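You operate a simulated robot arm through the tools that you are given. There is no shell and no other tool. Be economical: measure what you need, move in short steps, check, and stop when the job is done.

Carry out the task below with a simulated robot arm. There is one attempt and no reset: what you move stays moved.

TASK
Fetch the salt shaker and set it in the cream bowl. Then take the orange half and leave it on top of the beets can.
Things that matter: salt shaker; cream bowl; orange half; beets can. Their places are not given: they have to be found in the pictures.

It is judged by the outcome, as a careful person would: the job done as asked, and still so three seconds after it is handed in. It fails if anything else is knocked over, pushed out of place, dropped, spilled or broken.

THE ROBOT
A 7-joint arm with a two-finger parallel gripper, fixed in place. Base frame: the origin is at the foot of the arm, x ahead of it, y to its left, z up; the work surface is at about z = 0. Lengths are in mm, angles in rad, forces in N, time in s.
With the tool pointing down near the work surface it reaches from about 240 to 620 mm from the base axis. Its first joint turns from -1.152 to 1.152 rad. Payload 2.6 kg.
Tool frame: the origin (TCP) lies between the finger pads and is the grasp point; the fingertips stand 30 mm ahead of it; z points along the fingers, y is the line along which they close. The gripper opens to 94 mm. The fingers are 28 mm wide and 10 mm thick; the gripper's body (50 by 96 mm) begins 55 mm behind the TCP.
Orientation is that of the tool frame in the base frame, as [roll, pitch, yaw] about the fixed x, y, z axes, in that order (R = Rz(yaw) Ry(pitch) Rx(roll)). With the fingers straight down and closing along the base's y, the tool's x points along the base's -x, its y along +y and its z along -z.

THE INTERFACE
- The arm moves only by the tool step_arm. Its argument "targets" is a list of rows, each a list of 7 numbers: the turn, a rotation vector about the base's x, y, z in rad, then the shift along the base's x, y, z in cm, then the opening in per cent of the stroke, from 0 (shut) to 100 (fully open). In form: [[rx, ry, rz, x, y, z, claw], ...]. A call has 1 to 12 rows; each row shifts and turns the commanded pose from where the row before left it. A row lasts 0.2 s, in which the tool goes at most 50 mm and 0.15 rad; a call with a longer step from one row to the next is refused whole, and so is a gripper value outside its range. A pose out of reach is approached as far as the arm can. The call stops where the force on the tool passes 40 N (or 10 N more than at its start, if that is more) or the arm is blocked; 0.2 s more then pass. The fingers move at their own pace (about 72 mm/s each) and stop on an object; they squeeze with about 31 N. The grip force told is the motor's: it shows also when the fingers shut on nothing. Time passes only in rows, and 0.2 s behind the last, so rows that do not move let the fingers close. It gives the time, the measured TCP pose, the force on the tool (base axes), the opening and the grip force at its end, in the units of the frame above (readings bear some noise).
- Cameras (640 x 400 px; columns grow to the right, rows downward): "scene" is fixed at [40.8, 435.9, 563.7]; the picture's right is [-0.68, -0.73, 0.00], its down [-0.45, 0.42, -0.79] and it looks along [0.58, -0.54, -0.62] (base axes); focal length 262 px, centre (320, 200). "wrist" rides on the gripper at [-37, 0, -58] in the tool frame; the picture's right is [0.00, -1.00, 0.00], its down [0.97, 0.00, -0.24] and it looks along [0.24, 0.00, 0.97] (tool axes); focal length 218 px, centre (320, 200).
- snapshot(camera): a new picture of that camera. No time passes.
- point_at(camera, pixels): for up to 12 pixels [column, row] of the newest picture of that camera ("zoom" is the newest enlarged one), the place [x, y, z] in the base frame of the surface seen there, good to about 2 mm, but the place of the scene camera against the robot may be out by one fixed shift of up to 12 mm in any direction. No time passes.
- zoom(camera, box): a new picture of the part [left, top, right, bottom] of that camera's present view, enlarged. No time passes.
- close_job(): hands the job in; it is judged then, once.

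Work in short steps. Measure before you move; look again where a grasp or a placing could have gone wrong, and mend it. You have 80 turns and 38 pictures in all, the two below and enlarged ones among them. Open the gripper and draw the arm clear of the work before you hand the job in, unless the task says otherwise; then end with one line.

The tools are called as a command line: name --pt "numbers of a row" for each row, then --argument value for the rest, lists and objects as JSON in quotes. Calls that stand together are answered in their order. step_arm: Moves the arm, as the interface text tells. Its arguments: {"type":"object","properties":{"targets":{"type":"array"}},"required":["targets"]} The other tools are called the same way: snapshot (camera) takes a picture; point_at (camera, pixels) gives the place of the surface under pixels of a picture; zoom (camera, box) takes an enlarged picture of a part of a camera's view; close_job () hands the job in.

At the start:

```text
t: 0.0
eef_pos: [393.6, 101.2, 332.4]
orientation: [3.141, 0.0, 3.14]
contact_force: [-0.1, 0.8, -0.3]
finger_gap: 94.0
finger_force: 0.2
```

scene: 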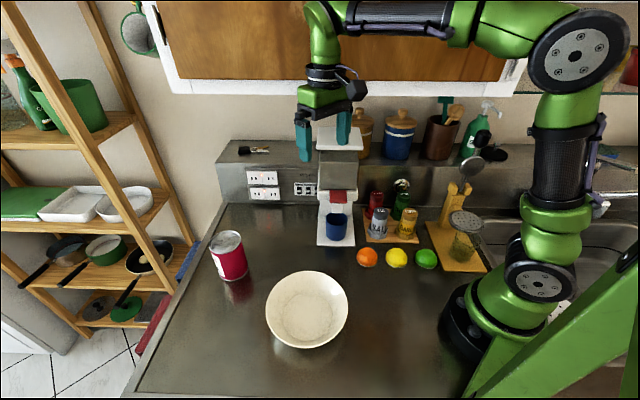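
wrist: 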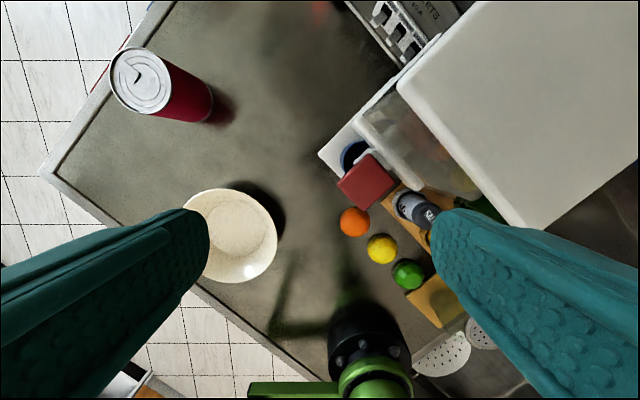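

The scene shows the bowl at (307,310), the can at (228,255), the fruit at (367–426,258) and shakers around (375–410,215). I'll enlarge the shaker and fruit area.

zoom --camera "scene" --box '[310, 170, 500, 290]'

zoom --camera "wrist" --box '[310, 120, 510, 330]'

```text
3.33 times, centred on (405, 230) of scene
```

zoom: 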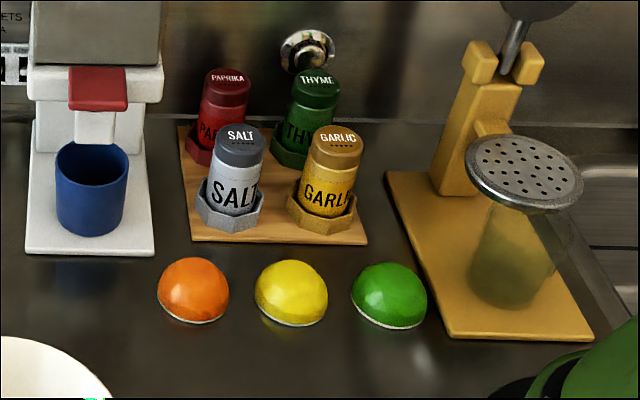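

```text
1.90 times, centred on (410, 225) of wrist
```

zoom: 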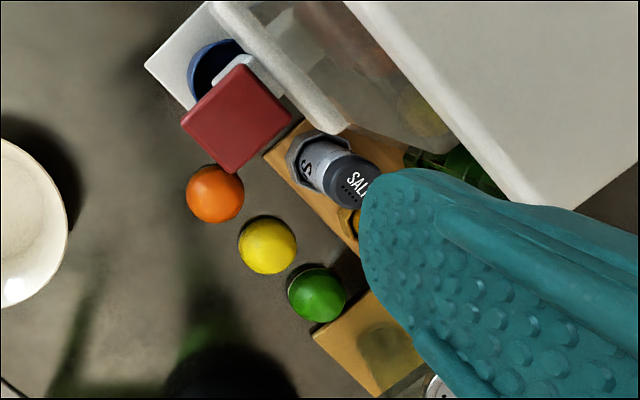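

Measure salt, garlic, fruit, bowl and can from both cameras.

point_at --camera "wrist" --pixels '[[429, 214], [412, 200], [355, 222], [382, 249], [230, 250], [215, 195], [250, 275], [277, 240], [140, 80], [112, 80], [168, 85], [370, 180]]'

point_at --camera "scene" --pixels '[[381, 212], [409, 212], [377, 198], [403, 197], [367, 256], [397, 256], [307, 315], [267, 305], [348, 305], [226, 240], [339, 200], [380, 232]]'

zoom --camera "scene" --box '[350, 185, 430, 245]'

```text
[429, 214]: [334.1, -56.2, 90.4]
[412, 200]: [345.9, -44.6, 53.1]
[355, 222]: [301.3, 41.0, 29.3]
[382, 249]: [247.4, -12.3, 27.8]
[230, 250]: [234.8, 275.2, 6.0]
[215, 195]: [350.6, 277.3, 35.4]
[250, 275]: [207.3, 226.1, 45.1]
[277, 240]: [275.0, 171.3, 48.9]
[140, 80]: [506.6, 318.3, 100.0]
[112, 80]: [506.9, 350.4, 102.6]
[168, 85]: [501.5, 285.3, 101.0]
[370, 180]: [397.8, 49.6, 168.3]
```

```text
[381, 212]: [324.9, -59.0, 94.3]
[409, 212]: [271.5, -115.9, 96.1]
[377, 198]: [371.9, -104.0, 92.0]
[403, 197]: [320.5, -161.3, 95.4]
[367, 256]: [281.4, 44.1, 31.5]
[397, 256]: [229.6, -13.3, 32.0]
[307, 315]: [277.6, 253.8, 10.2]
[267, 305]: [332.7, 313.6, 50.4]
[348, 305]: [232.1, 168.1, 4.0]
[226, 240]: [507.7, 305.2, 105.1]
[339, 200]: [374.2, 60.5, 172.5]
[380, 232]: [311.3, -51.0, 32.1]
```

```text
6.67 times, centred on (390, 215) of scene
```

zoom: 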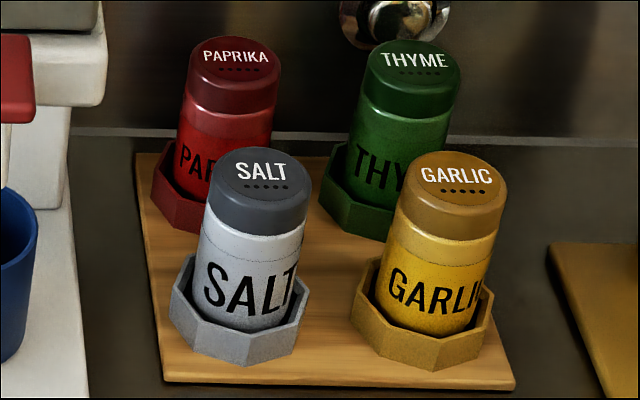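

Measure the lid rims, shaker front faces and the coffee machine edge.

point_at --camera "zoom" --pixels '[[262, 178], [216, 182], [308, 182], [260, 153], [258, 204], [455, 180], [235, 64], [412, 68], [190, 340], [240, 365], [300, 330], [250, 270]]'

point_at --camera "scene" --pixels '[[339, 195], [331, 203], [348, 203], [320, 140], [360, 145], [333, 215], [349, 238], [322, 240], [330, 180], [360, 180], [367, 249], [464, 222]]'

```text
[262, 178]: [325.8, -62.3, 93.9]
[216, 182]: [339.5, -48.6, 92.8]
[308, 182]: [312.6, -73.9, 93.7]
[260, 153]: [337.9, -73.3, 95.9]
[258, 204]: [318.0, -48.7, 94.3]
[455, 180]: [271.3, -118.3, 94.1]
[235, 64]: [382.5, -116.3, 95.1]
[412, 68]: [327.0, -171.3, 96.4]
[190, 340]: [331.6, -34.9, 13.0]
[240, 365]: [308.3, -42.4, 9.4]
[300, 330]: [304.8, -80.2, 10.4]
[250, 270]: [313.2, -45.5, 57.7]
```

```text
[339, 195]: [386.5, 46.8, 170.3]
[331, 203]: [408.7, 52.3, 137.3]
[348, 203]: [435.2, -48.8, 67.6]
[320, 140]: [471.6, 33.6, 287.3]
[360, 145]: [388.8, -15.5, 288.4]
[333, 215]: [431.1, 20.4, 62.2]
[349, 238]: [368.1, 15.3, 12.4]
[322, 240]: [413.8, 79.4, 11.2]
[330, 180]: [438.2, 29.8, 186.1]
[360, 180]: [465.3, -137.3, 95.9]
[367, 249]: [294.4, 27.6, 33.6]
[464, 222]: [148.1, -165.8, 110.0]
```

Check the machine's overhead extent in the wrist view (white slab corners) since it is close to the salt.

point_at --camera "wrist" --pixels '[[400, 85], [515, 222], [470, 165], [640, 150], [475, 5], [450, 30], [440, 135], [410, 120], [340, 190], [370, 205], [395, 180], [500, 100]]'

point_at --camera "scene" --pixels '[[320, 148], [358, 150], [362, 130], [320, 130], [322, 165], [356, 160], [356, 185], [340, 172], [362, 142], [355, 200], [305, 145], [340, 140]]'

```text
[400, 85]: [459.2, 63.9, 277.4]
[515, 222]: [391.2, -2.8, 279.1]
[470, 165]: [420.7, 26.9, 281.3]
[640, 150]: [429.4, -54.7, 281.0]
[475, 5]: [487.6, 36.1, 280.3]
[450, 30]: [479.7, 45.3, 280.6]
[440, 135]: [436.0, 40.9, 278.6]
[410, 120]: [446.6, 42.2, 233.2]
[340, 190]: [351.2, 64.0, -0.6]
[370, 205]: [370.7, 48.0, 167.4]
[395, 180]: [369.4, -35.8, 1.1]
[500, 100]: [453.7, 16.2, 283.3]
```

```text
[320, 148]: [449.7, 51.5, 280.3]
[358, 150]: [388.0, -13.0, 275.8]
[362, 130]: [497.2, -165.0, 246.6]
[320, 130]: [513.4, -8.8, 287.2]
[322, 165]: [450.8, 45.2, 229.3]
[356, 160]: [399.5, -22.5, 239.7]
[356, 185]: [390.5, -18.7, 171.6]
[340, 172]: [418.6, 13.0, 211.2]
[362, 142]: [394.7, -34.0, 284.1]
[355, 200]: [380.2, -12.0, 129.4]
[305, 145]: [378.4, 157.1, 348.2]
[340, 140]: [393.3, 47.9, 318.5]
```

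Machine side is ~75 mm from the salt axis, so I'll turn the tool −45° (camera away from the machine, fingers closing along the row) and go above the salt at height.

step_arm --pt "0 0 -0.131 -2 -2 0 64" --pt "0 0 -0.131 -2 -2 0 64" --pt "0 0 -0.131 -2 -2 0 64" --pt "0 0 -0.131 0 -3.1 0 64" --pt "0 0 -0.131 0 -3.1 0 64" --pt "0 0 -0.13 0 -3.1 0 64" --pt "0 0 0 0 0 -3 64" --pt "0 0 0 0 0 -3 64" --pt "0 0 0 0 0 -3 64"

snapshot --camera "wrist"

```text
t: 1.1
eef_pos: [328.7, 18.6, 332.2]
orientation: [3.131, -0.011, 2.624]
contact_force: [-7.9, 2.3, -0.8]
finger_gap: 60.4
finger_force: 0.0
stopped in row 5: the force on the tool passed its limit (the readings are from after the stop); the commanded pose is now the measured one
```

```text
32 pictures are left
```

wrist: 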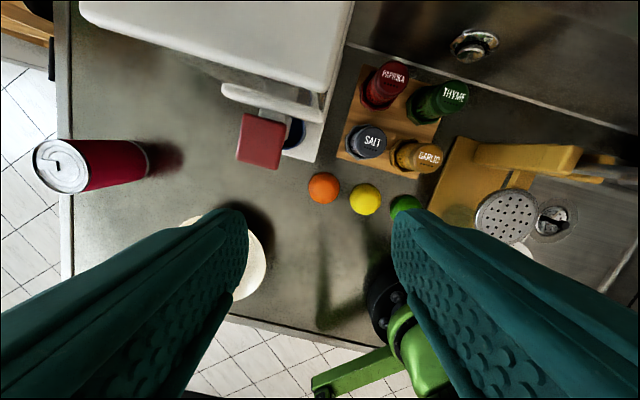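

Stopped by a force with nothing visible near the fingers; check the scene.

snapshot --camera "scene"

```text
31 pictures are left
```

scene: 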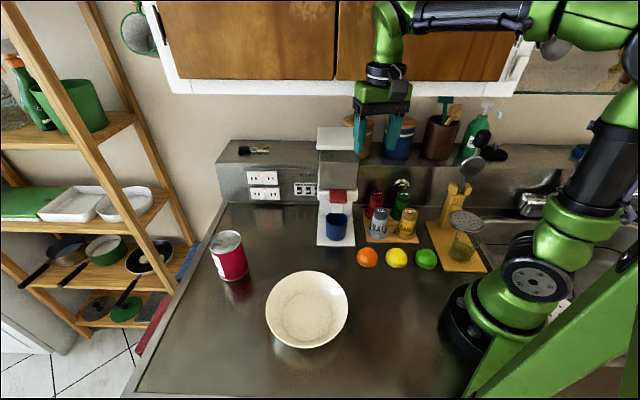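

point_at --camera "scene" --pixels '[[345, 88], [250, 85], [345, 60], [430, 75], [430, 88], [388, 30], [460, 25], [385, 85], [520, 60], [410, 10], [385, 55], [600, 25]]'

zoom --camera "scene" --box '[320, 0, 640, 200]'

```text
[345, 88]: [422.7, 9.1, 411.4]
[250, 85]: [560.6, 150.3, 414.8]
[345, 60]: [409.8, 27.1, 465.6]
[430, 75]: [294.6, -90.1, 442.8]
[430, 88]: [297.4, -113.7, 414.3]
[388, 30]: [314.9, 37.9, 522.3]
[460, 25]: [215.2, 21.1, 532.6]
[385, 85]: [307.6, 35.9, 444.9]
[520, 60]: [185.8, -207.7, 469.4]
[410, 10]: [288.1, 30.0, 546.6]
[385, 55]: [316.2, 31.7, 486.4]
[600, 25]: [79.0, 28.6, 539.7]
```

```text
2.00 times, centred on (480, 100) of scene
```

zoom: 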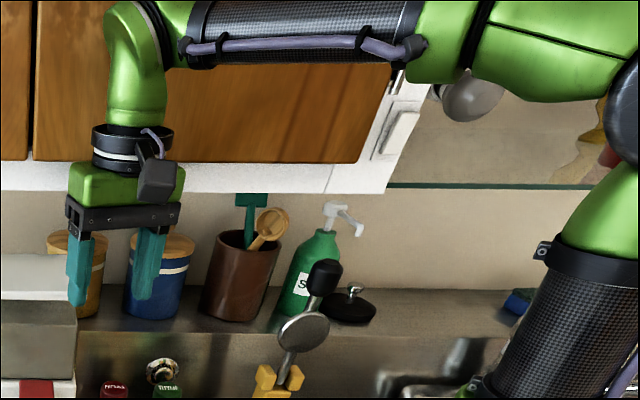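

The wrist link brushed the wall cabinet door (plane x−y≈381, bottom z≈411). I'll back away from it, finish the turn, and descend in front so that the wrist passes under the cabinet later.

step_arm --pt "0 0 0 -2 1 0 64" --pt "-0.007 -0.002 0 -2 0 0 64" --pt "-0.0077 -0.0023 -0.134 -1 -0.5 -1 64" --pt "0 0 -0.134 0 -0.5 -4 64" --pt "0 0 0 0 0 -4.5 64" --pt "0 0 0 0 0 -4.5 64" --pt "0 0 0 0 0 -4 64"

snapshot --camera "wrist"

```text
t: 2.7
eef_pos: [282.2, 19.5, 152.8]
orientation: [-3.14, 0.001, 2.355]
contact_force: [-0.6, -0.1, 0.7]
finger_gap: 60.2
finger_force: 0.1
```

```text
29 pictures are left
```

wrist: 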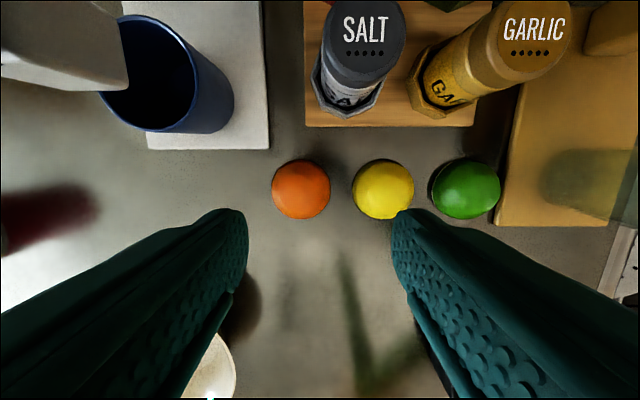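

The salt lid is at (364,40), about 43 px across either side; measure it, the neighbours and the fruit with this calibrated camera.

point_at --camera "wrist" --pixels '[[365, 30], [328, 35], [403, 35], [362, 68], [350, 100], [376, 102], [535, 30], [300, 188], [275, 190], [327, 190], [382, 188], [300, 165]]'

```text
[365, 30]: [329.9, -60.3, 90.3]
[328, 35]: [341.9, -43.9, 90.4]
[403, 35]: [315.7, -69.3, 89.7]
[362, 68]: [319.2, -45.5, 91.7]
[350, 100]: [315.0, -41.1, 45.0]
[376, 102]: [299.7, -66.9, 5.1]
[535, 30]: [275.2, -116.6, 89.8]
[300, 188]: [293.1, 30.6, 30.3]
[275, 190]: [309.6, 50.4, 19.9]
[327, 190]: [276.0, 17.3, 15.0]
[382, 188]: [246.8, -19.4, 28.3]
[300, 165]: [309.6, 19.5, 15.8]
```

Salt axis ≈ (332,−59.5), top z≈91, diameter 37. Go down a little, slide in under the cabinet, then lower around it.

step_arm --pt "0 0 0 0 0 -1.8 64" --pt "0 0 0 1.24 -1.98 0 64" --pt "0 0 0 1.24 -1.98 0 64" --pt "0 0 0 1.24 -1.98 0 64" --pt "0 0 0 1.23 -1.96 0 64" --pt "0 0 0 0 0 0 64"

snapshot --camera "scene"

```text
t: 4.1
eef_pos: [329.8, -62.4, 132.5]
orientation: [-3.141, 0.0, 2.356]
contact_force: [-0.2, 0.0, 0.1]
finger_gap: 60.4
finger_force: 0.1
```

```text
28 pictures are left
```

scene: 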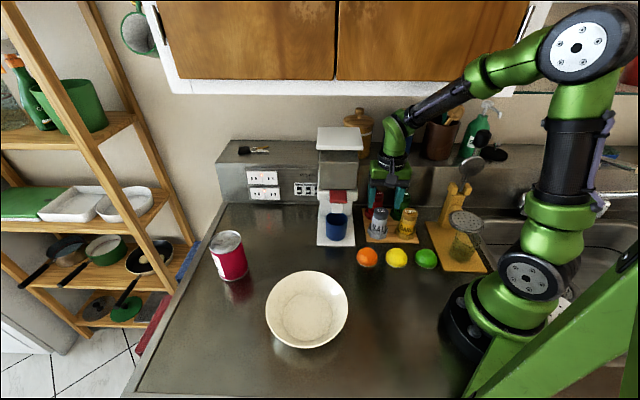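

Clear. Lower around the salt with a small correction.

step_arm --pt "0 0 0 0.15 0.25 -1.5 64" --pt "0 0 0 0 0 -2.0 64" --pt "0 0 0 0 0 -2.0 64" --pt "0 0 0 0 0 -1.0 64" --pt "0 0 0 0 0 0 64"

snapshot --camera "wrist"

zoom --camera "scene" --box '[330, 160, 450, 250]'

```text
t: 5.3
eef_pos: [332.0, -59.5, 68.6]
orientation: [3.141, 0.0, 2.355]
contact_force: [-0.1, 1.1, -0.4]
finger_gap: 60.0
finger_force: 0.1
```

```text
27 pictures are left
```

wrist: 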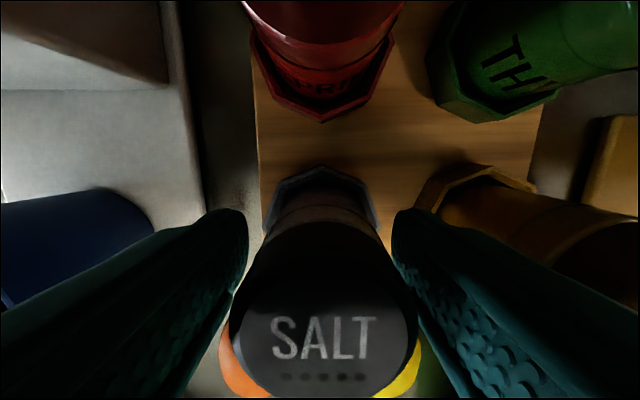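

```text
4.44 times, centred on (390, 205) of scene
```

zoom: 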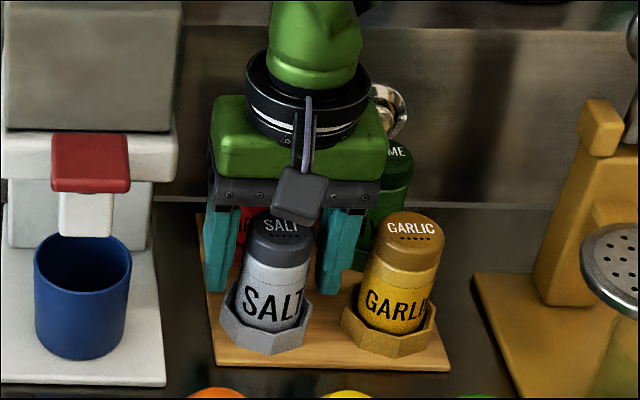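

The salt sits between the fingers, centred. Close.

step_arm --pt "0 0 0 0 0 0 20" --pt "0 0 0 0 0 0 20" --pt "0 0 0 0 0 0 20"

```text
t: 6.1
eef_pos: [331.6, -60.6, 68.2]
orientation: [3.141, 0.001, 2.356]
contact_force: [-0.7, -0.5, 0.4]
finger_gap: 41.0
finger_force: 31.2
```

Gripped at 41 mm. Lift slowly.

step_arm --pt "0 0 0 0 0 0.8 20" --pt "0 0 0 0 0 1.5 20" --pt "0 0 0 0 0 1.5 20" --pt "0 0 0 0 0 1.4 20" --pt "0 0 0 0 0 0 20"

zoom --camera "scene" --box '[330, 140, 450, 250]'

```text
t: 7.3
eef_pos: [330.1, -59.6, 119.9]
orientation: [3.141, -0.002, 2.356]
contact_force: [-0.3, 0.4, -0.4]
finger_gap: 39.8
finger_force: 31.1
```

```text
3.64 times, centred on (390, 195) of scene
```

zoom: 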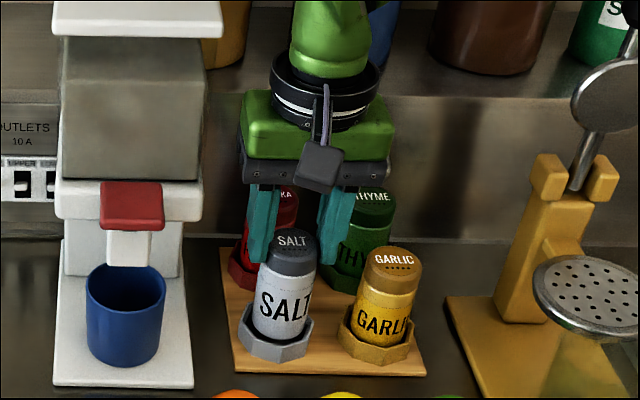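

The salt looks as if it's still in its holder though the gap stays 40 mm; look with the wrist.

snapshot --camera "wrist"

point_at --camera "zoom" --pixels '[[292, 243], [285, 300], [388, 255], [258, 240], [340, 240], [260, 340]]'

```text
24 pictures are left
```

wrist: 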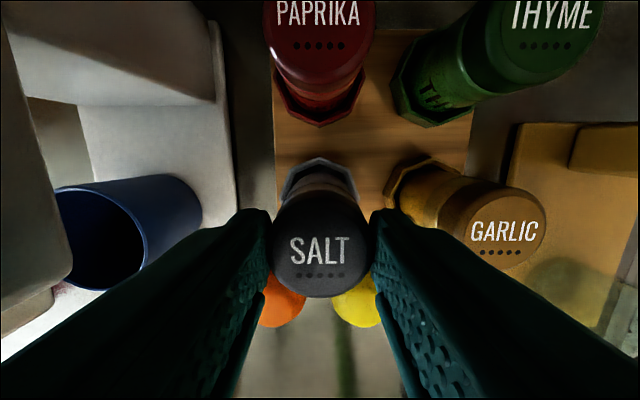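

```text
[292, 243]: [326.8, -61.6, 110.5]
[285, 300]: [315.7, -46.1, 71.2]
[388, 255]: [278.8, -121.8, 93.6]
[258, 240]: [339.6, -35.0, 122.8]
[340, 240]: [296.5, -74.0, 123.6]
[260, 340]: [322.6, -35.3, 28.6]
```

The lid rose only about 16 mm while the tool rose 52, so it slipped or snagged. Check whether it is still slipping with a still wait.

step_arm --pt "0 0 0 0 0 0 20" --pt "0 0 0 0 0 0 20" --pt "0 0 0 0 0 0 20"

zoom --camera "scene" --box '[350, 180, 430, 245]'

point_at --camera "wrist" --pixels '[[320, 230], [320, 265], [320, 285], [510, 225], [320, 170], [290, 180]]'

```text
t: 8.1
eef_pos: [331.5, -59.3, 119.6]
orientation: [3.141, -0.001, 2.356]
contact_force: [-0.3, -0.2, -1.0]
finger_gap: 39.7
finger_force: 30.7
```

```text
6.15 times, centred on (390, 212) of scene
```

zoom: 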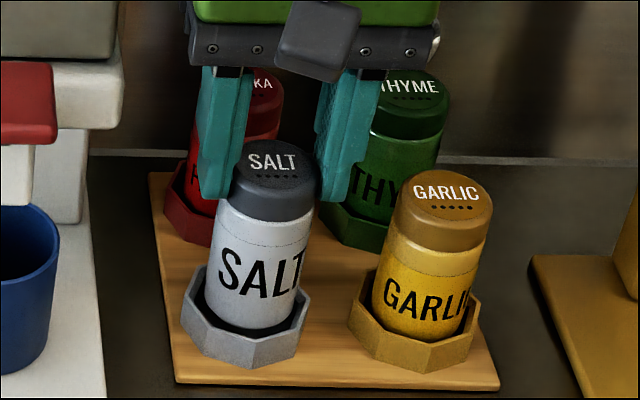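

```text
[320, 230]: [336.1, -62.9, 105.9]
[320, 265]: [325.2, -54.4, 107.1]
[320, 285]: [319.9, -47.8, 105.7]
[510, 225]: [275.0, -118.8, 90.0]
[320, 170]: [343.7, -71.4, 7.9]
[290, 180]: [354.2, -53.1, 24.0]
```

It's stable now, held only by the lid. I'll lower it back to seat it (~15 mm), open, go down and regrip deeper, then lift more slowly.

step_arm --pt "0 0 0 0 0 -0.5 20" --pt "0 0 0 0 0 -0.5 20" --pt "0 0 0 0 0 -0.4 20" --pt "0 0 0 0 0 0 20"

zoom --camera "scene" --box '[350, 180, 430, 245]'

point_at --camera "zoom" --pixels '[[270, 175], [450, 205], [192, 300], [230, 340], [300, 320], [470, 310]]'

```text
t: 9.1
eef_pos: [330.5, -59.2, 107.5]
orientation: [3.141, 0.0, 2.354]
contact_force: [0.4, -0.8, -1.4]
finger_gap: 39.4
finger_force: 30.8
```

```text
6.15 times, centred on (390, 212) of scene
```

zoom: 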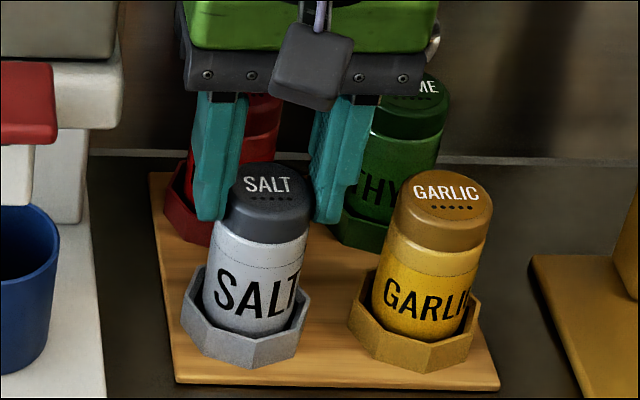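

```text
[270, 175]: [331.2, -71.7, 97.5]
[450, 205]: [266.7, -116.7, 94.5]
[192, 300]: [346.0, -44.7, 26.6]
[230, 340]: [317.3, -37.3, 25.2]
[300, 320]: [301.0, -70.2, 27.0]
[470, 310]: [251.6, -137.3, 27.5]
```

step_arm --pt "0 0 0 0 0 -0.3 20" --pt "0 0 0 0 0 0 64" --pt "0 0 0 0 0 0 64" --pt "0 0 0 0.1 0 -1.5 64" --pt "0 0 0 0 0 -1.5 64" --pt "0 0 0 0 0 -1.4 64" --pt "0 0 0 0 0 0 64"

zoom --camera "scene" --box '[350, 180, 430, 245]'

point_at --camera "zoom" --pixels '[[270, 195], [192, 310], [215, 280], [300, 270], [260, 280], [245, 335]]'

```text
t: 10.7
eef_pos: [332.6, -58.6, 59.0]
orientation: [-3.141, -0.001, 2.357]
contact_force: [-0.3, -0.1, 0.2]
finger_gap: 60.1
finger_force: 0.1
```

```text
6.15 times, centred on (390, 212) of scene
```

zoom: 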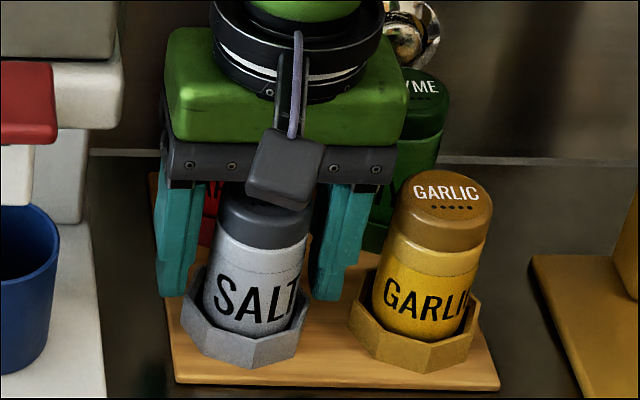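

```text
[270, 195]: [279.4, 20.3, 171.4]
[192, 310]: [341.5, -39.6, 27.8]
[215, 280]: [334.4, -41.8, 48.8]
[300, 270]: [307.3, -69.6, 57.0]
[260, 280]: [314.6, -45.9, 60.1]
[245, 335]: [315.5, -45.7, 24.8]
```

Seated and fingers lower. Close with a longer wait, then lift slowly.

step_arm --pt "0 0 0 0 0 0 0" --pt "0 0 0 0 0 0 0" --pt "0 0 0 0 0 0 0" --pt "0 0 0 0 0 0 0" --pt "0 0 0 0 0 0.3 0" --pt "0 0 0 0 0 0.4 0" --pt "0 0 0 0 0 0.4 0" --pt "0 0 0 0 0 0.4 0" --pt "0 0 0 0 0 0 0"

zoom --camera "scene" --box '[350, 180, 430, 245]'

```text
t: 12.7
eef_pos: [333.6, -57.3, 75.6]
orientation: [-3.141, -0.001, 2.357]
contact_force: [-0.3, 0.4, -1.3]
finger_gap: 41.0
finger_force: 31.0
```

```text
6.15 times, centred on (390, 212) of scene
```

zoom: 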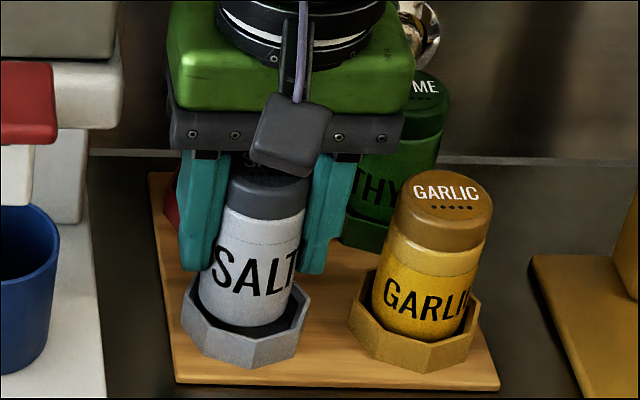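

It's rising with the fingers. Continue slowly.

step_arm --pt "0 0 0 0 0 0.4 0" --pt "0 0 0 0 0 0.4 0" --pt "0 0 0 0 0 0.4 0" --pt "0 0 0 0 0 0.4 0" --pt "0 0 0 0 0 0.4 0" --pt "0 0 0 0 0 0.4 0" --pt "0 0 0 0 0 0.4 0" --pt "0 0 0 0 0 0.4 0" --pt "0 0 0 0 0 0.4 0" --pt "0 0 0 0 0 0.4 0"

zoom --camera "scene" --box '[340, 160, 440, 245]'

```text
t: 14.9
eef_pos: [332.3, -58.3, 113.5]
orientation: [3.141, 0.001, 2.355]
contact_force: [-0.3, -0.3, -0.4]
finger_gap: 40.9
finger_force: 31.1
```

```text
4.71 times, centred on (390, 202) of scene
```

zoom: 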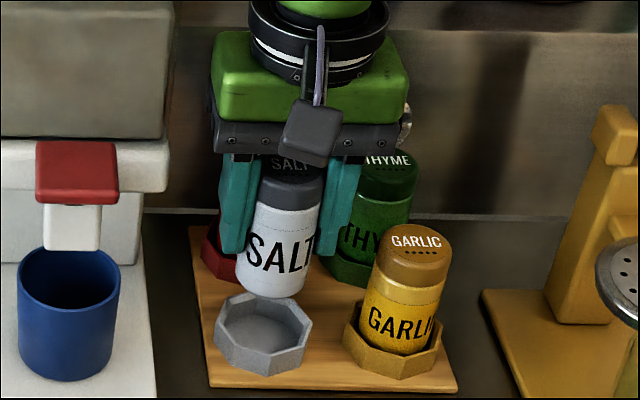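

Out of the holder. Measure the bowl rim and inside bottom before carrying.

zoom --camera "scene" --box '[240, 250, 380, 360]'

```text
3.64 times, centred on (310, 305) of scene
```

zoom: 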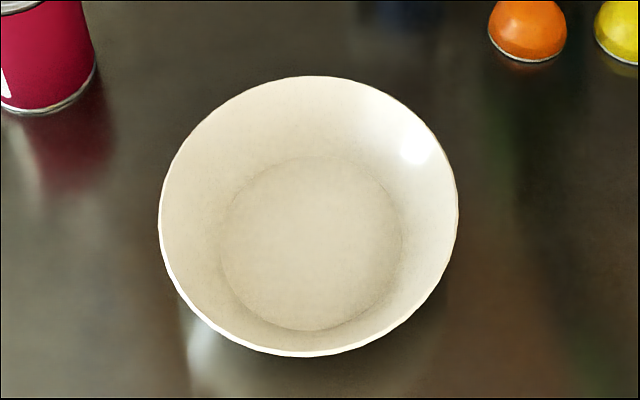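

point_at --camera "zoom" --pixels '[[165, 230], [454, 220], [310, 80], [300, 353], [225, 245], [400, 240], [312, 165], [310, 325], [312, 245], [200, 120], [420, 320]]'

```text
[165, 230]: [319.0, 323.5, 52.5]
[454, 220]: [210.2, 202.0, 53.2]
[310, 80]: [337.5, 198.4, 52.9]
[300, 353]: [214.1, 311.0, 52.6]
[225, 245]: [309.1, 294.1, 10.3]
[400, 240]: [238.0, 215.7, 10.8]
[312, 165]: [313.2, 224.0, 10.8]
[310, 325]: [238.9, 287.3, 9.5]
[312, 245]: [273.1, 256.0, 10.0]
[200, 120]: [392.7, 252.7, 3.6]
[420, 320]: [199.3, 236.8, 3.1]
```

Bowl bottom centre ≈ (278,258), z≈8; rim z≈50, radius 80. Carry the salt out from under the cabinet first, then round toward the bowl.

step_arm --pt "0 0 0 -0.7 0.7 0.3 0" --pt "0 0 0 -1.2 1.2 0.3 0" --pt "0 0 0 -1.3 1.3 0.3 0" --pt "0 0 0 -1.3 1.3 0.3 0" --pt "0 0 0 -1.2 1.3 0.3 0" --pt "0 0 0.05 -0.6 1.5 0.3 0" --pt "0 0 0.07 -0.6 1.8 0 0" --pt "0 0 0.08 -0.5 2 0 0" --pt "0 0 0.08 0 2 0 0" --pt "0 0 0.08 0 2 0 0"

snapshot --camera "scene"

```text
t: 17.1
eef_pos: [258.3, 91.7, 131.5]
orientation: [3.141, 0.0, 2.717]
contact_force: [0.0, -0.2, -1.5]
finger_gap: 41.0
finger_force: 30.5
```

```text
17 pictures are left
```

scene: 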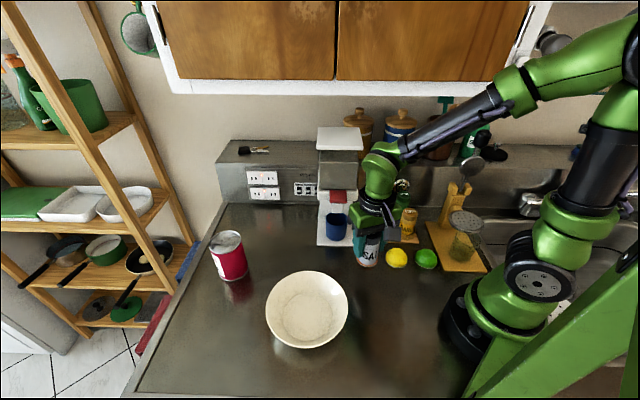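

Still held. Move over the bowl centre.

step_arm --pt "0 0 0.053 0.25 2.08 0 0" --pt "0 0 0.053 0.25 2.08 0 0" --pt "0 0 0.053 0.25 2.08 0 0" --pt "0 0 0.053 0.25 2.08 0 0" --pt "0 0 0.053 0.25 2.08 0 0" --pt "0 0 0.053 0.25 2.08 0 0" --pt "0 0 0.053 0.25 2.08 0 0" --pt "0 0 0.053 0.25 2.08 0 0" --pt "0 0 0 0 0 0 0"

zoom --camera "scene" --box '[220, 180, 400, 360]'

point_at --camera "zoom" --pixels '[[320, 200], [320, 240], [320, 260], [320, 280]]'

```text
t: 19.1
eef_pos: [279.2, 258.5, 134.3]
orientation: [-3.141, 0.0, 3.14]
contact_force: [0.3, -0.2, -1.5]
finger_gap: 41.0
finger_force: 31.1
```

```text
2.22 times, centred on (310, 270) of scene
```

zoom: 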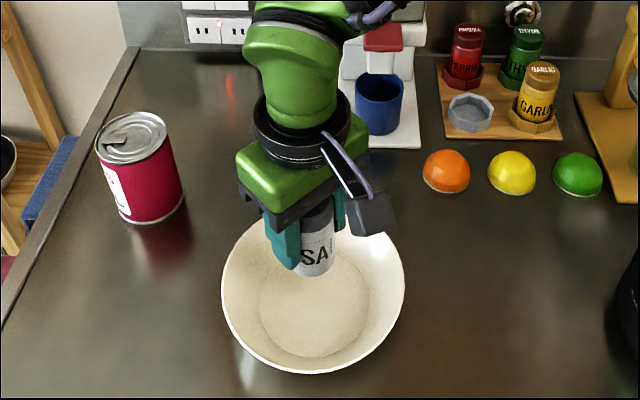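

```text
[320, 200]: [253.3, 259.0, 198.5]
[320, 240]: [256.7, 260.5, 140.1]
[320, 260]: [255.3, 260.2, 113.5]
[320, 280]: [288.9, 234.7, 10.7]
```

Centred over the bowl. Lower to just above the floor, then creep.

step_arm --pt "0 0 0 0 0 -1 0" --pt "0 0 0 0 0 -1.3 0" --pt "0 0 0 0 0 -1.3 0" --pt "0 0 0 0 0 -1.2 0" --pt "0 0 0 0 0 -0.9 0" --pt "0 0 0 0 0 -0.4 0" --pt "0 0 0 0 0 0 0"

step_arm --pt "0 0 0 0 0 -0.3 0" --pt "0 0 0 0 0 -0.2 0" --pt "0 0 0 0 0 -0.2 0" --pt "0 0 0 0 0 0 0"

step_arm --pt "0 0 0 0 0 -0.2 0" --pt "0 0 0 0 0 0 0"

zoom --camera "scene" --box '[250, 230, 370, 350]'

```text
t: 20.7
eef_pos: [280.2, 259.3, 72.0]
orientation: [3.141, 0.0, 3.14]
contact_force: [-0.6, 0.2, -0.7]
finger_gap: 41.1
finger_force: 31.0
```

```text
t: 21.7
eef_pos: [278.2, 258.8, 65.1]
orientation: [-3.141, -0.002, 3.139]
contact_force: [0.1, -0.1, -1.2]
finger_gap: 40.8
finger_force: 30.9
```

```text
t: 22.3
eef_pos: [277.6, 258.4, 63.1]
orientation: [-3.141, -0.002, 3.141]
contact_force: [-0.8, 0.5, -1.4]
finger_gap: 41.0
finger_force: 31.1
```

```text
3.33 times, centred on (310, 290) of scene
```

zoom: 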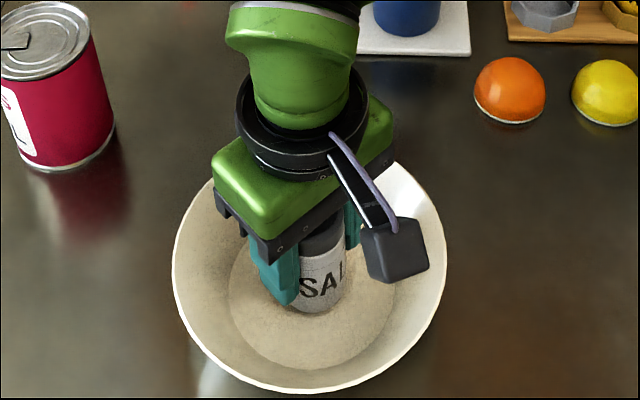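

point_at --camera "zoom" --pixels '[[318, 300], [318, 306], [318, 312], [318, 318], [318, 285]]'

```text
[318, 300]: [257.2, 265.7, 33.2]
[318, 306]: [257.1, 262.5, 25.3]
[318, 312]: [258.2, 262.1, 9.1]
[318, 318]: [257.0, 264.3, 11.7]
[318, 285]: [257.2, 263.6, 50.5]
```

The base is within a few mm of the bowl floor (edge pixel ~311). Creep down on.

step_arm --pt "0 0 0 0 0 -0.2 0" --pt "0 0 0 0 0 0 0"

step_arm --pt "0 0 0 0 0 -0.2 0" --pt "0 0 0 0 0 0 0"

step_arm --pt "0 0 0 0 0 -0.2 0" --pt "0 0 0 0 0 0 0"

```text
t: 22.9
eef_pos: [277.4, 258.5, 59.5]
orientation: [3.14, 0.0, 3.14]
contact_force: [-0.2, 0.3, -1.4]
finger_gap: 40.8
finger_force: 31.2
```

```text
t: 23.5
eef_pos: [277.5, 258.7, 58.9]
orientation: [3.141, 0.0, 3.141]
contact_force: [-0.8, -0.5, -0.9]
finger_gap: 40.7
finger_force: 30.9
```

```text
t: 24.1
eef_pos: [278.2, 259.7, 58.3]
orientation: [3.14, 0.001, 3.141]
contact_force: [-5.1, -5.4, 22.1]
finger_gap: 41.0
finger_force: 30.9
```

Contact with 22 N: it's on the floor. Release and rise.

step_arm --pt "0 0 0 0 0 0.1 0" --pt "0 0 0 0 0 0 64" --pt "0 0 0 0 0 0 64" --pt "0 0 0 0 0 0 64" --pt "0 0 0 0 0 2 64" --pt "0 0 0 0 0 3 64" --pt "0 0 0 0 0 4 64" --pt "0 0 0 0 0 4 64"

zoom --camera "scene" --box '[210, 190, 450, 350]'

```text
t: 25.9
eef_pos: [282.3, 257.4, 192.2]
orientation: [-3.14, 0.001, 3.141]
contact_force: [0.3, -0.2, 1.2]
finger_gap: 60.3
finger_force: 0.1
```

```text
2.50 times, centred on (330, 270) of scene
```

zoom: 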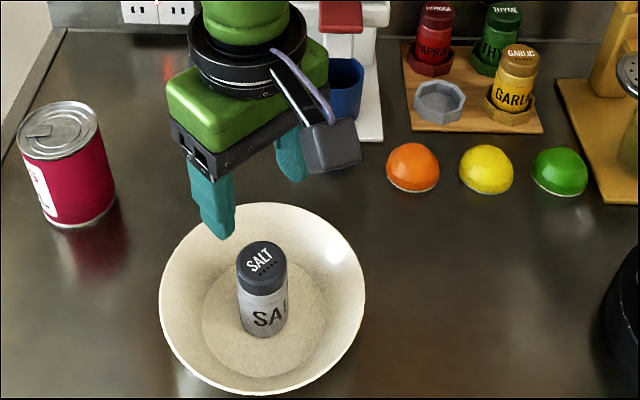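

Salt stands upright in the bowl. Now go above the orange half and measure with the wrist camera.

step_arm --pt "0 0 0 0 -4 0 80" --pt "0 0 0 0 -4.5 0 80" --pt "0 0 0 0 -4.5 -1 80" --pt "0 0 0 0.4 -4.5 -1 80" --pt "0 0 0 0.4 -4 -1 80" --pt "0 0 0 0 0 0 80"

snapshot --camera "wrist"

```text
t: 27.3
eef_pos: [282.7, 39.6, 156.8]
orientation: [3.14, 0.0, 3.139]
contact_force: [0.3, -0.3, -0.8]
finger_gap: 75.5
finger_force: 0.1
```

```text
13 pictures are left
```

wrist: 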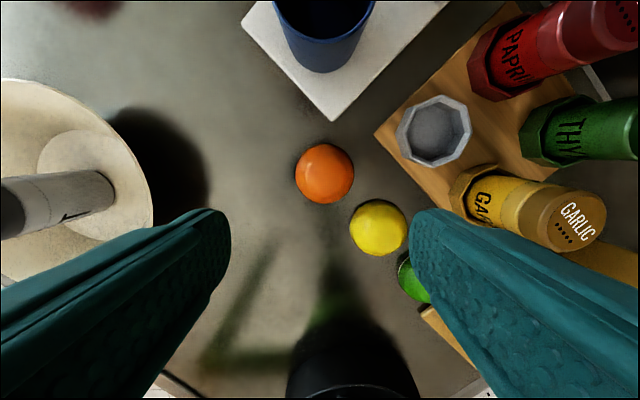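

point_at --camera "wrist" --pixels '[[324, 173], [297, 176], [351, 176], [324, 146], [324, 200], [378, 228], [378, 204], [376, 132], [400, 160], [333, 119], [355, 210]]'

```text
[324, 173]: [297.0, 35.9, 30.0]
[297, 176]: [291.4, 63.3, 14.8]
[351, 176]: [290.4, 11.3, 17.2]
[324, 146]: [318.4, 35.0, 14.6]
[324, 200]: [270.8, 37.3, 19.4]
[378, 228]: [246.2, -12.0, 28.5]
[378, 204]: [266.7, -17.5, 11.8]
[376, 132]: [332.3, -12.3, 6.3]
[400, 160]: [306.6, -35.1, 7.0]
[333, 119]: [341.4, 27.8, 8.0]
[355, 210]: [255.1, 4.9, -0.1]
```

Orange centre ≈ (294,37), about 52 mm wide, 30 high. Closing along y, both fingers fit clear of yellow and the board; descend.

step_arm --pt "0 0 0 1.13 -0.24 0 70" --pt "0 0 0 0 0 -3 70" --pt "0 0 0 0 0 -4 70" --pt "0 0 0 0 0 -3 70" --pt "0 0 0 0 0 0 70"

snapshot --camera "wrist"

```text
t: 28.5
eef_pos: [297.7, 41.3, 57.9]
orientation: [-3.141, 0.0, 3.141]
contact_force: [0.0, -0.1, 0.1]
finger_gap: 65.8
finger_force: 0.1
```

```text
12 pictures are left
```

wrist: 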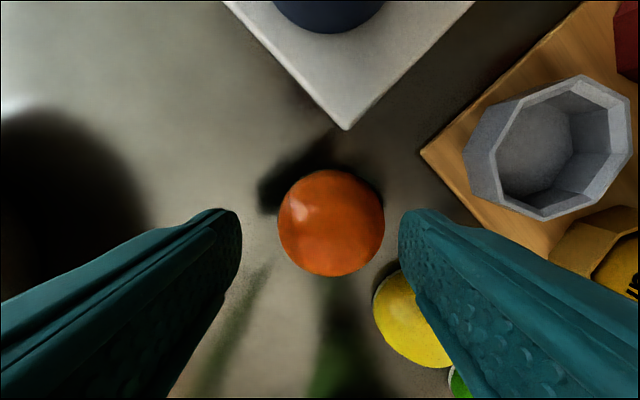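

point_at --camera "wrist" --pixels '[[331, 223], [281, 225], [381, 225], [331, 173], [331, 273], [238, 225], [402, 225], [400, 262]]'

```text
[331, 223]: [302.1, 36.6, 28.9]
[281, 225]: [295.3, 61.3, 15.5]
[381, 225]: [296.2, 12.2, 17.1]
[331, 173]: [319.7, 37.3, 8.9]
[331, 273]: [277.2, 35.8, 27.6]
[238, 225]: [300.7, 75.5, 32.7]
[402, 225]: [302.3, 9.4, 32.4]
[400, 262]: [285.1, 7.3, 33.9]
```

Shift −3, −4.5 mm and go down so the tips are ~4 mm over the surface, then close.

step_arm --pt "0 0 0 -0.3 -0.45 -0.5 70" --pt "0 0 0 0 0 -1 70" --pt "0 0 0 0 0 -0.8 70" --pt "0 0 0 0 0 0 70"

step_arm --pt "0 0 0 0 0 0 30" --pt "0 0 0 0 0 0 30" --pt "0 0 0 0 0 0 30"

```text
t: 29.5
eef_pos: [294.1, 36.4, 36.7]
orientation: [3.14, 0.001, 3.141]
contact_force: [-0.1, -0.3, 0.7]
finger_gap: 65.8
finger_force: 0.0
```

```text
t: 30.3
eef_pos: [294.3, 37.5, 36.0]
orientation: [3.141, 0.0, 3.141]
contact_force: [0.1, 0.5, 0.7]
finger_gap: 54.3
finger_force: 30.8
```

Gripped at 54 mm. Lift slowly and look.

step_arm --pt "0 0 0 0 0 0.3 30" --pt "0 0 0 0 0 0.4 30" --pt "0 0 0 0 0 0.4 30" --pt "0 0 0 0 0 0.5 30" --pt "0 0 0 0 0 0.5 30" --pt "0 0 0 0 0 0.5 30" --pt "0 0 0 0 0 0.6 30" --pt "0 0 0 0 0 0.6 30" --pt "0 0 0 0 0 0 30"

zoom --camera "scene" --box '[310, 190, 430, 290]'

```text
t: 32.3
eef_pos: [294.6, 36.3, 73.5]
orientation: [3.141, 0.0, 3.14]
contact_force: [-0.5, -0.2, -0.2]
finger_gap: 54.4
finger_force: 31.4
```

```text
4.00 times, centred on (370, 240) of scene
```

zoom: 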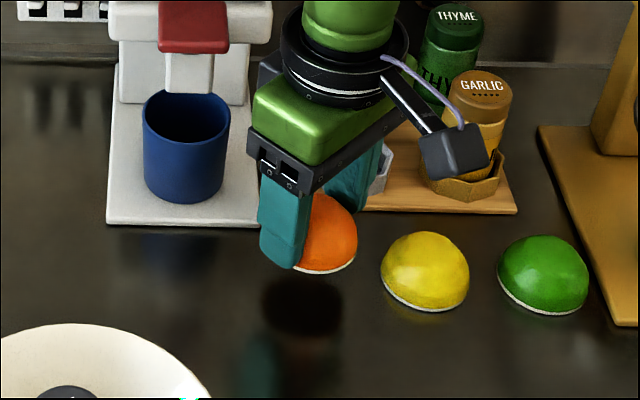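

Orange is held, cut face down. Rise and carry it toward the can by way of the open area.

step_arm --pt "0 0 0 0 1.5 2 30" --pt "0 0 0 0 2.4 2.5 30" --pt "0 0 0 0 2.5 2.5 30" --pt "0 0 0 0 2.5 2.5 30" --pt "0 0 0 1.8 1.7 0 30" --pt "0 0 0 1.8 1.7 0 30" --pt "0 0 0 1.8 1.7 0 30" --pt "0 0 0 1.8 1.7 0 30" --pt "0 0 0 1.8 1.7 0 30" --pt "0 0 0 1.8 1.7 0 30" --pt "0 0 0 1.8 1.7 0 30" --pt "0 0 0 0 0 0 30"

snapshot --camera "wrist"

zoom --camera "scene" --box '[180, 200, 300, 300]'

```text
t: 34.9
eef_pos: [420.6, 246.8, 166.4]
orientation: [3.14, 0.0, 3.14]
contact_force: [-0.2, -1.0, -0.6]
finger_gap: 54.0
finger_force: 31.0
```

```text
10 pictures are left
```

wrist: 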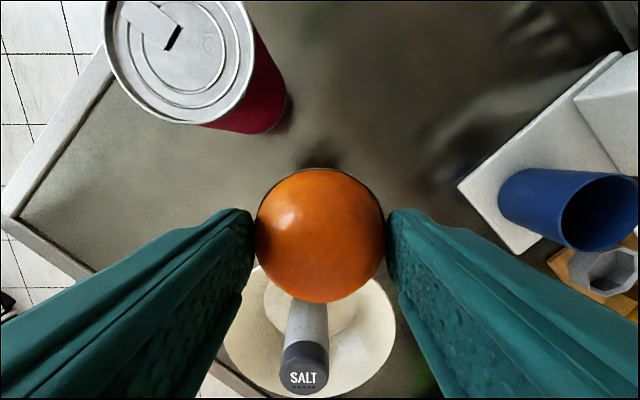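

```text
4.00 times, centred on (240, 250) of scene
```

zoom: 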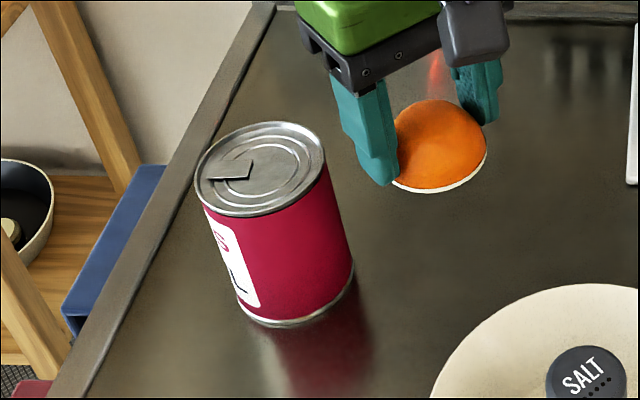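

point_at --camera "wrist" --pixels '[[106, 45], [252, 45], [180, 120], [180, 45], [160, 30], [200, 100], [320, 235]]'

point_at --camera "zoom" --pixels '[[198, 175], [322, 160], [260, 125], [260, 213], [260, 165], [230, 172], [290, 180], [440, 150], [438, 189]]'

```text
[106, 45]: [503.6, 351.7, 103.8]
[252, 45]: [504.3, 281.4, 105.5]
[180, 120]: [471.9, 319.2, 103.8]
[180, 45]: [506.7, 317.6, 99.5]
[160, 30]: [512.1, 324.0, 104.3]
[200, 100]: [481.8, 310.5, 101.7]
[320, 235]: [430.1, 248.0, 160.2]
```

```text
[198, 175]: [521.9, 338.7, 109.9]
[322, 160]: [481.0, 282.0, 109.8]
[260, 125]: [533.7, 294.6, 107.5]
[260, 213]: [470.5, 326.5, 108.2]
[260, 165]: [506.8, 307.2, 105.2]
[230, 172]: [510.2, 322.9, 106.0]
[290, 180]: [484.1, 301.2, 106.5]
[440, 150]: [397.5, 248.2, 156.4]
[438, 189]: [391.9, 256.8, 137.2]
```

Can top centre ≈ (507,316.5), rim z≈104, lid 100. Move over it at height.

step_arm --pt "0 0 0 1.5 1.2 0 30" --pt "0 0 0 2.2 1.8 0 30" --pt "0 0 0 2.2 1.8 0 30" --pt "0 0 0 1.8 1.4 0 30" --pt "0 0 0 0.94 0.77 0 30" --pt "0 0 0 0 0 0 30" --pt "0 0 0 0 0 0 30"

snapshot --camera "wrist"

zoom --camera "scene" --box '[180, 180, 300, 300]'

```text
t: 36.5
eef_pos: [505.9, 314.4, 168.7]
orientation: [3.141, -0.001, 3.14]
contact_force: [0.2, 0.4, -1.2]
finger_gap: 54.1
finger_force: 31.1
```

```text
8 pictures are left
```

wrist: 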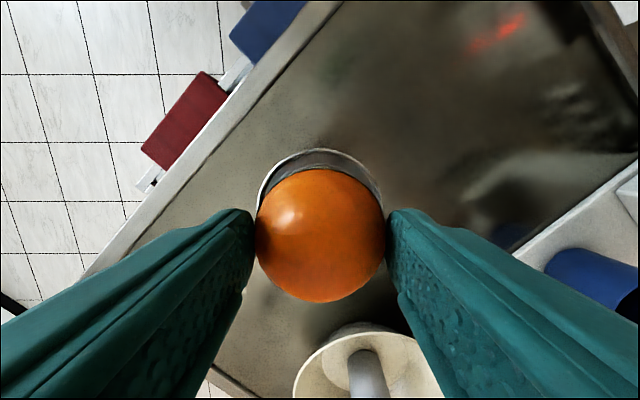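

```text
3.33 times, centred on (240, 240) of scene
```

zoom: 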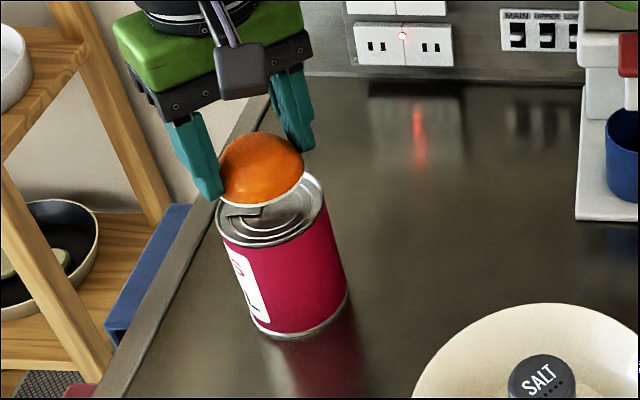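

Aligned over the can. Lower to just above the lid, then creep.

step_arm --pt "0 0 0 0.1 0.15 -0.6 30" --pt "0 0 0 0 0 -0.7 30" --pt "0 0 0 0 0 -0.6 30" --pt "0 0 0 0 0 -0.4 30" --pt "0 0 0 0 0 0 30"

step_arm --pt "0 0 0 0 0 -0.2 30" --pt "0 0 0 0 0 0 30"

step_arm --pt "0 0 0 0 0 -0.15 30" --pt "0 0 0 0 0 0 30"

```text
t: 37.7
eef_pos: [509.2, 315.7, 144.0]
orientation: [3.141, 0.0, 3.14]
contact_force: [-0.6, -0.4, -1.1]
finger_gap: 54.3
finger_force: 30.7
```

```text
t: 38.3
eef_pos: [507.8, 316.7, 142.1]
orientation: [-3.141, -0.001, -3.142]
contact_force: [0.2, 0.2, -0.6]
finger_gap: 54.0
finger_force: 31.0
```

```text
t: 38.9
eef_pos: [508.8, 316.8, 142.1]
orientation: [3.14, 0.0, 3.139]
contact_force: [-2.0, -2.0, 4.5]
finger_gap: 54.2
finger_force: 31.8
```

First contact (4.5 N). One more small step and look.

step_arm --pt "0 0 0 0 0 -0.1 30" --pt "0 0 0 0 0 0 30"

zoom --camera "scene" --box '[190, 190, 280, 280]'

```text
t: 39.5
eef_pos: [509.5, 316.3, 141.0]
orientation: [-3.142, 0.003, 3.14]
contact_force: [4.0, 0.6, 9.2]
finger_gap: 53.9
finger_force: 30.9
```

```text
4.44 times, centred on (235, 235) of scene
```

zoom: 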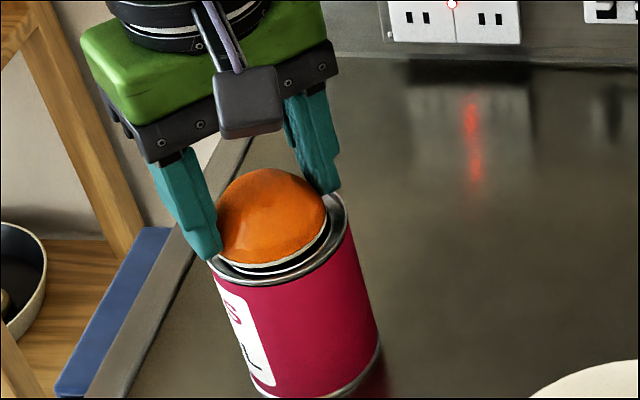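

It is in contact inside the rim. Open and rise straight up.

step_arm --pt "0 0 0 0 0 0 62" --pt "0 0 0 0 0 0 75" --pt "0 0 0 0 0 0 80" --pt "0 0 0 0 0 1 80" --pt "0 0 0 0 0 2.5 80" --pt "0 0 0 0 0 3 80" --pt "0 0 0 -2 -2 3 80"

zoom --camera "scene" --box '[190, 190, 280, 280]'

```text
t: 41.1
eef_pos: [477.7, 301.9, 233.4]
orientation: [-3.141, 0.0, -3.141]
contact_force: [-0.5, -0.6, -0.1]
finger_gap: 75.3
finger_force: 0.1
out of reach, approached as far as the arm can: row 6
```

```text
4.44 times, centred on (235, 235) of scene
```

zoom: 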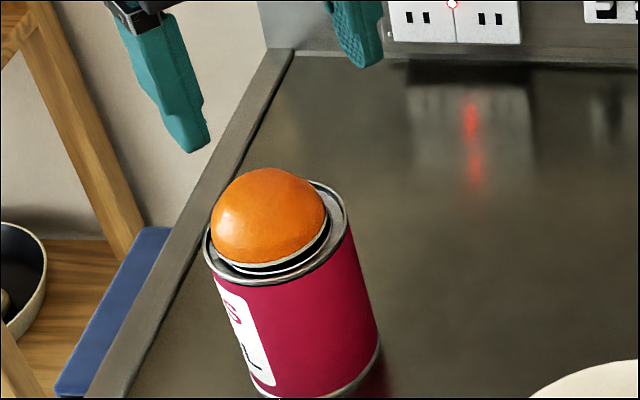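

The orange half rests on the can. Draw the arm clear and check the whole scene.

step_arm --pt "0 0 0 -2.5 -2.5 2 80" --pt "0 0 0 -3 -3 2 80" --pt "0 0 0 -3 -3 2 100" --pt "0 0 0 -2 -3 1 100" --pt "0 0 0 0 0 0 100" --pt "0 0 0 0 0 0 100"

snapshot --camera "scene"

```text
t: 42.5
eef_pos: [370.6, 185.8, 302.3]
orientation: [-3.14, 0.0, 3.141]
contact_force: [-0.1, 0.1, 0.6]
finger_gap: 94.1
finger_force: 0.1
```

```text
4 pictures are left
```

scene: 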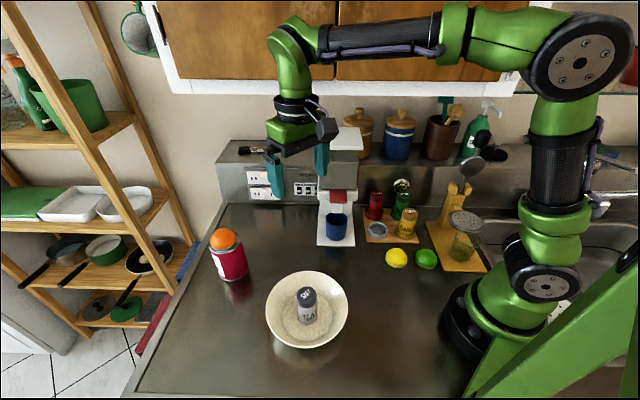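

Salt is upright in the bowl at (306,305), the orange half is on the can at (223,239), everything else is in place and the arm is clear.

close_job

```text
The job is handed in.
```

The salt shaker is standing in the cream bowl and the orange half is resting on top of the beets can. Nothing else looked moved in the last picture. Early on the arm brushed the wall cabinet, and the first lift of the salt slipped, so I set it back in its holder and gripped it lower.
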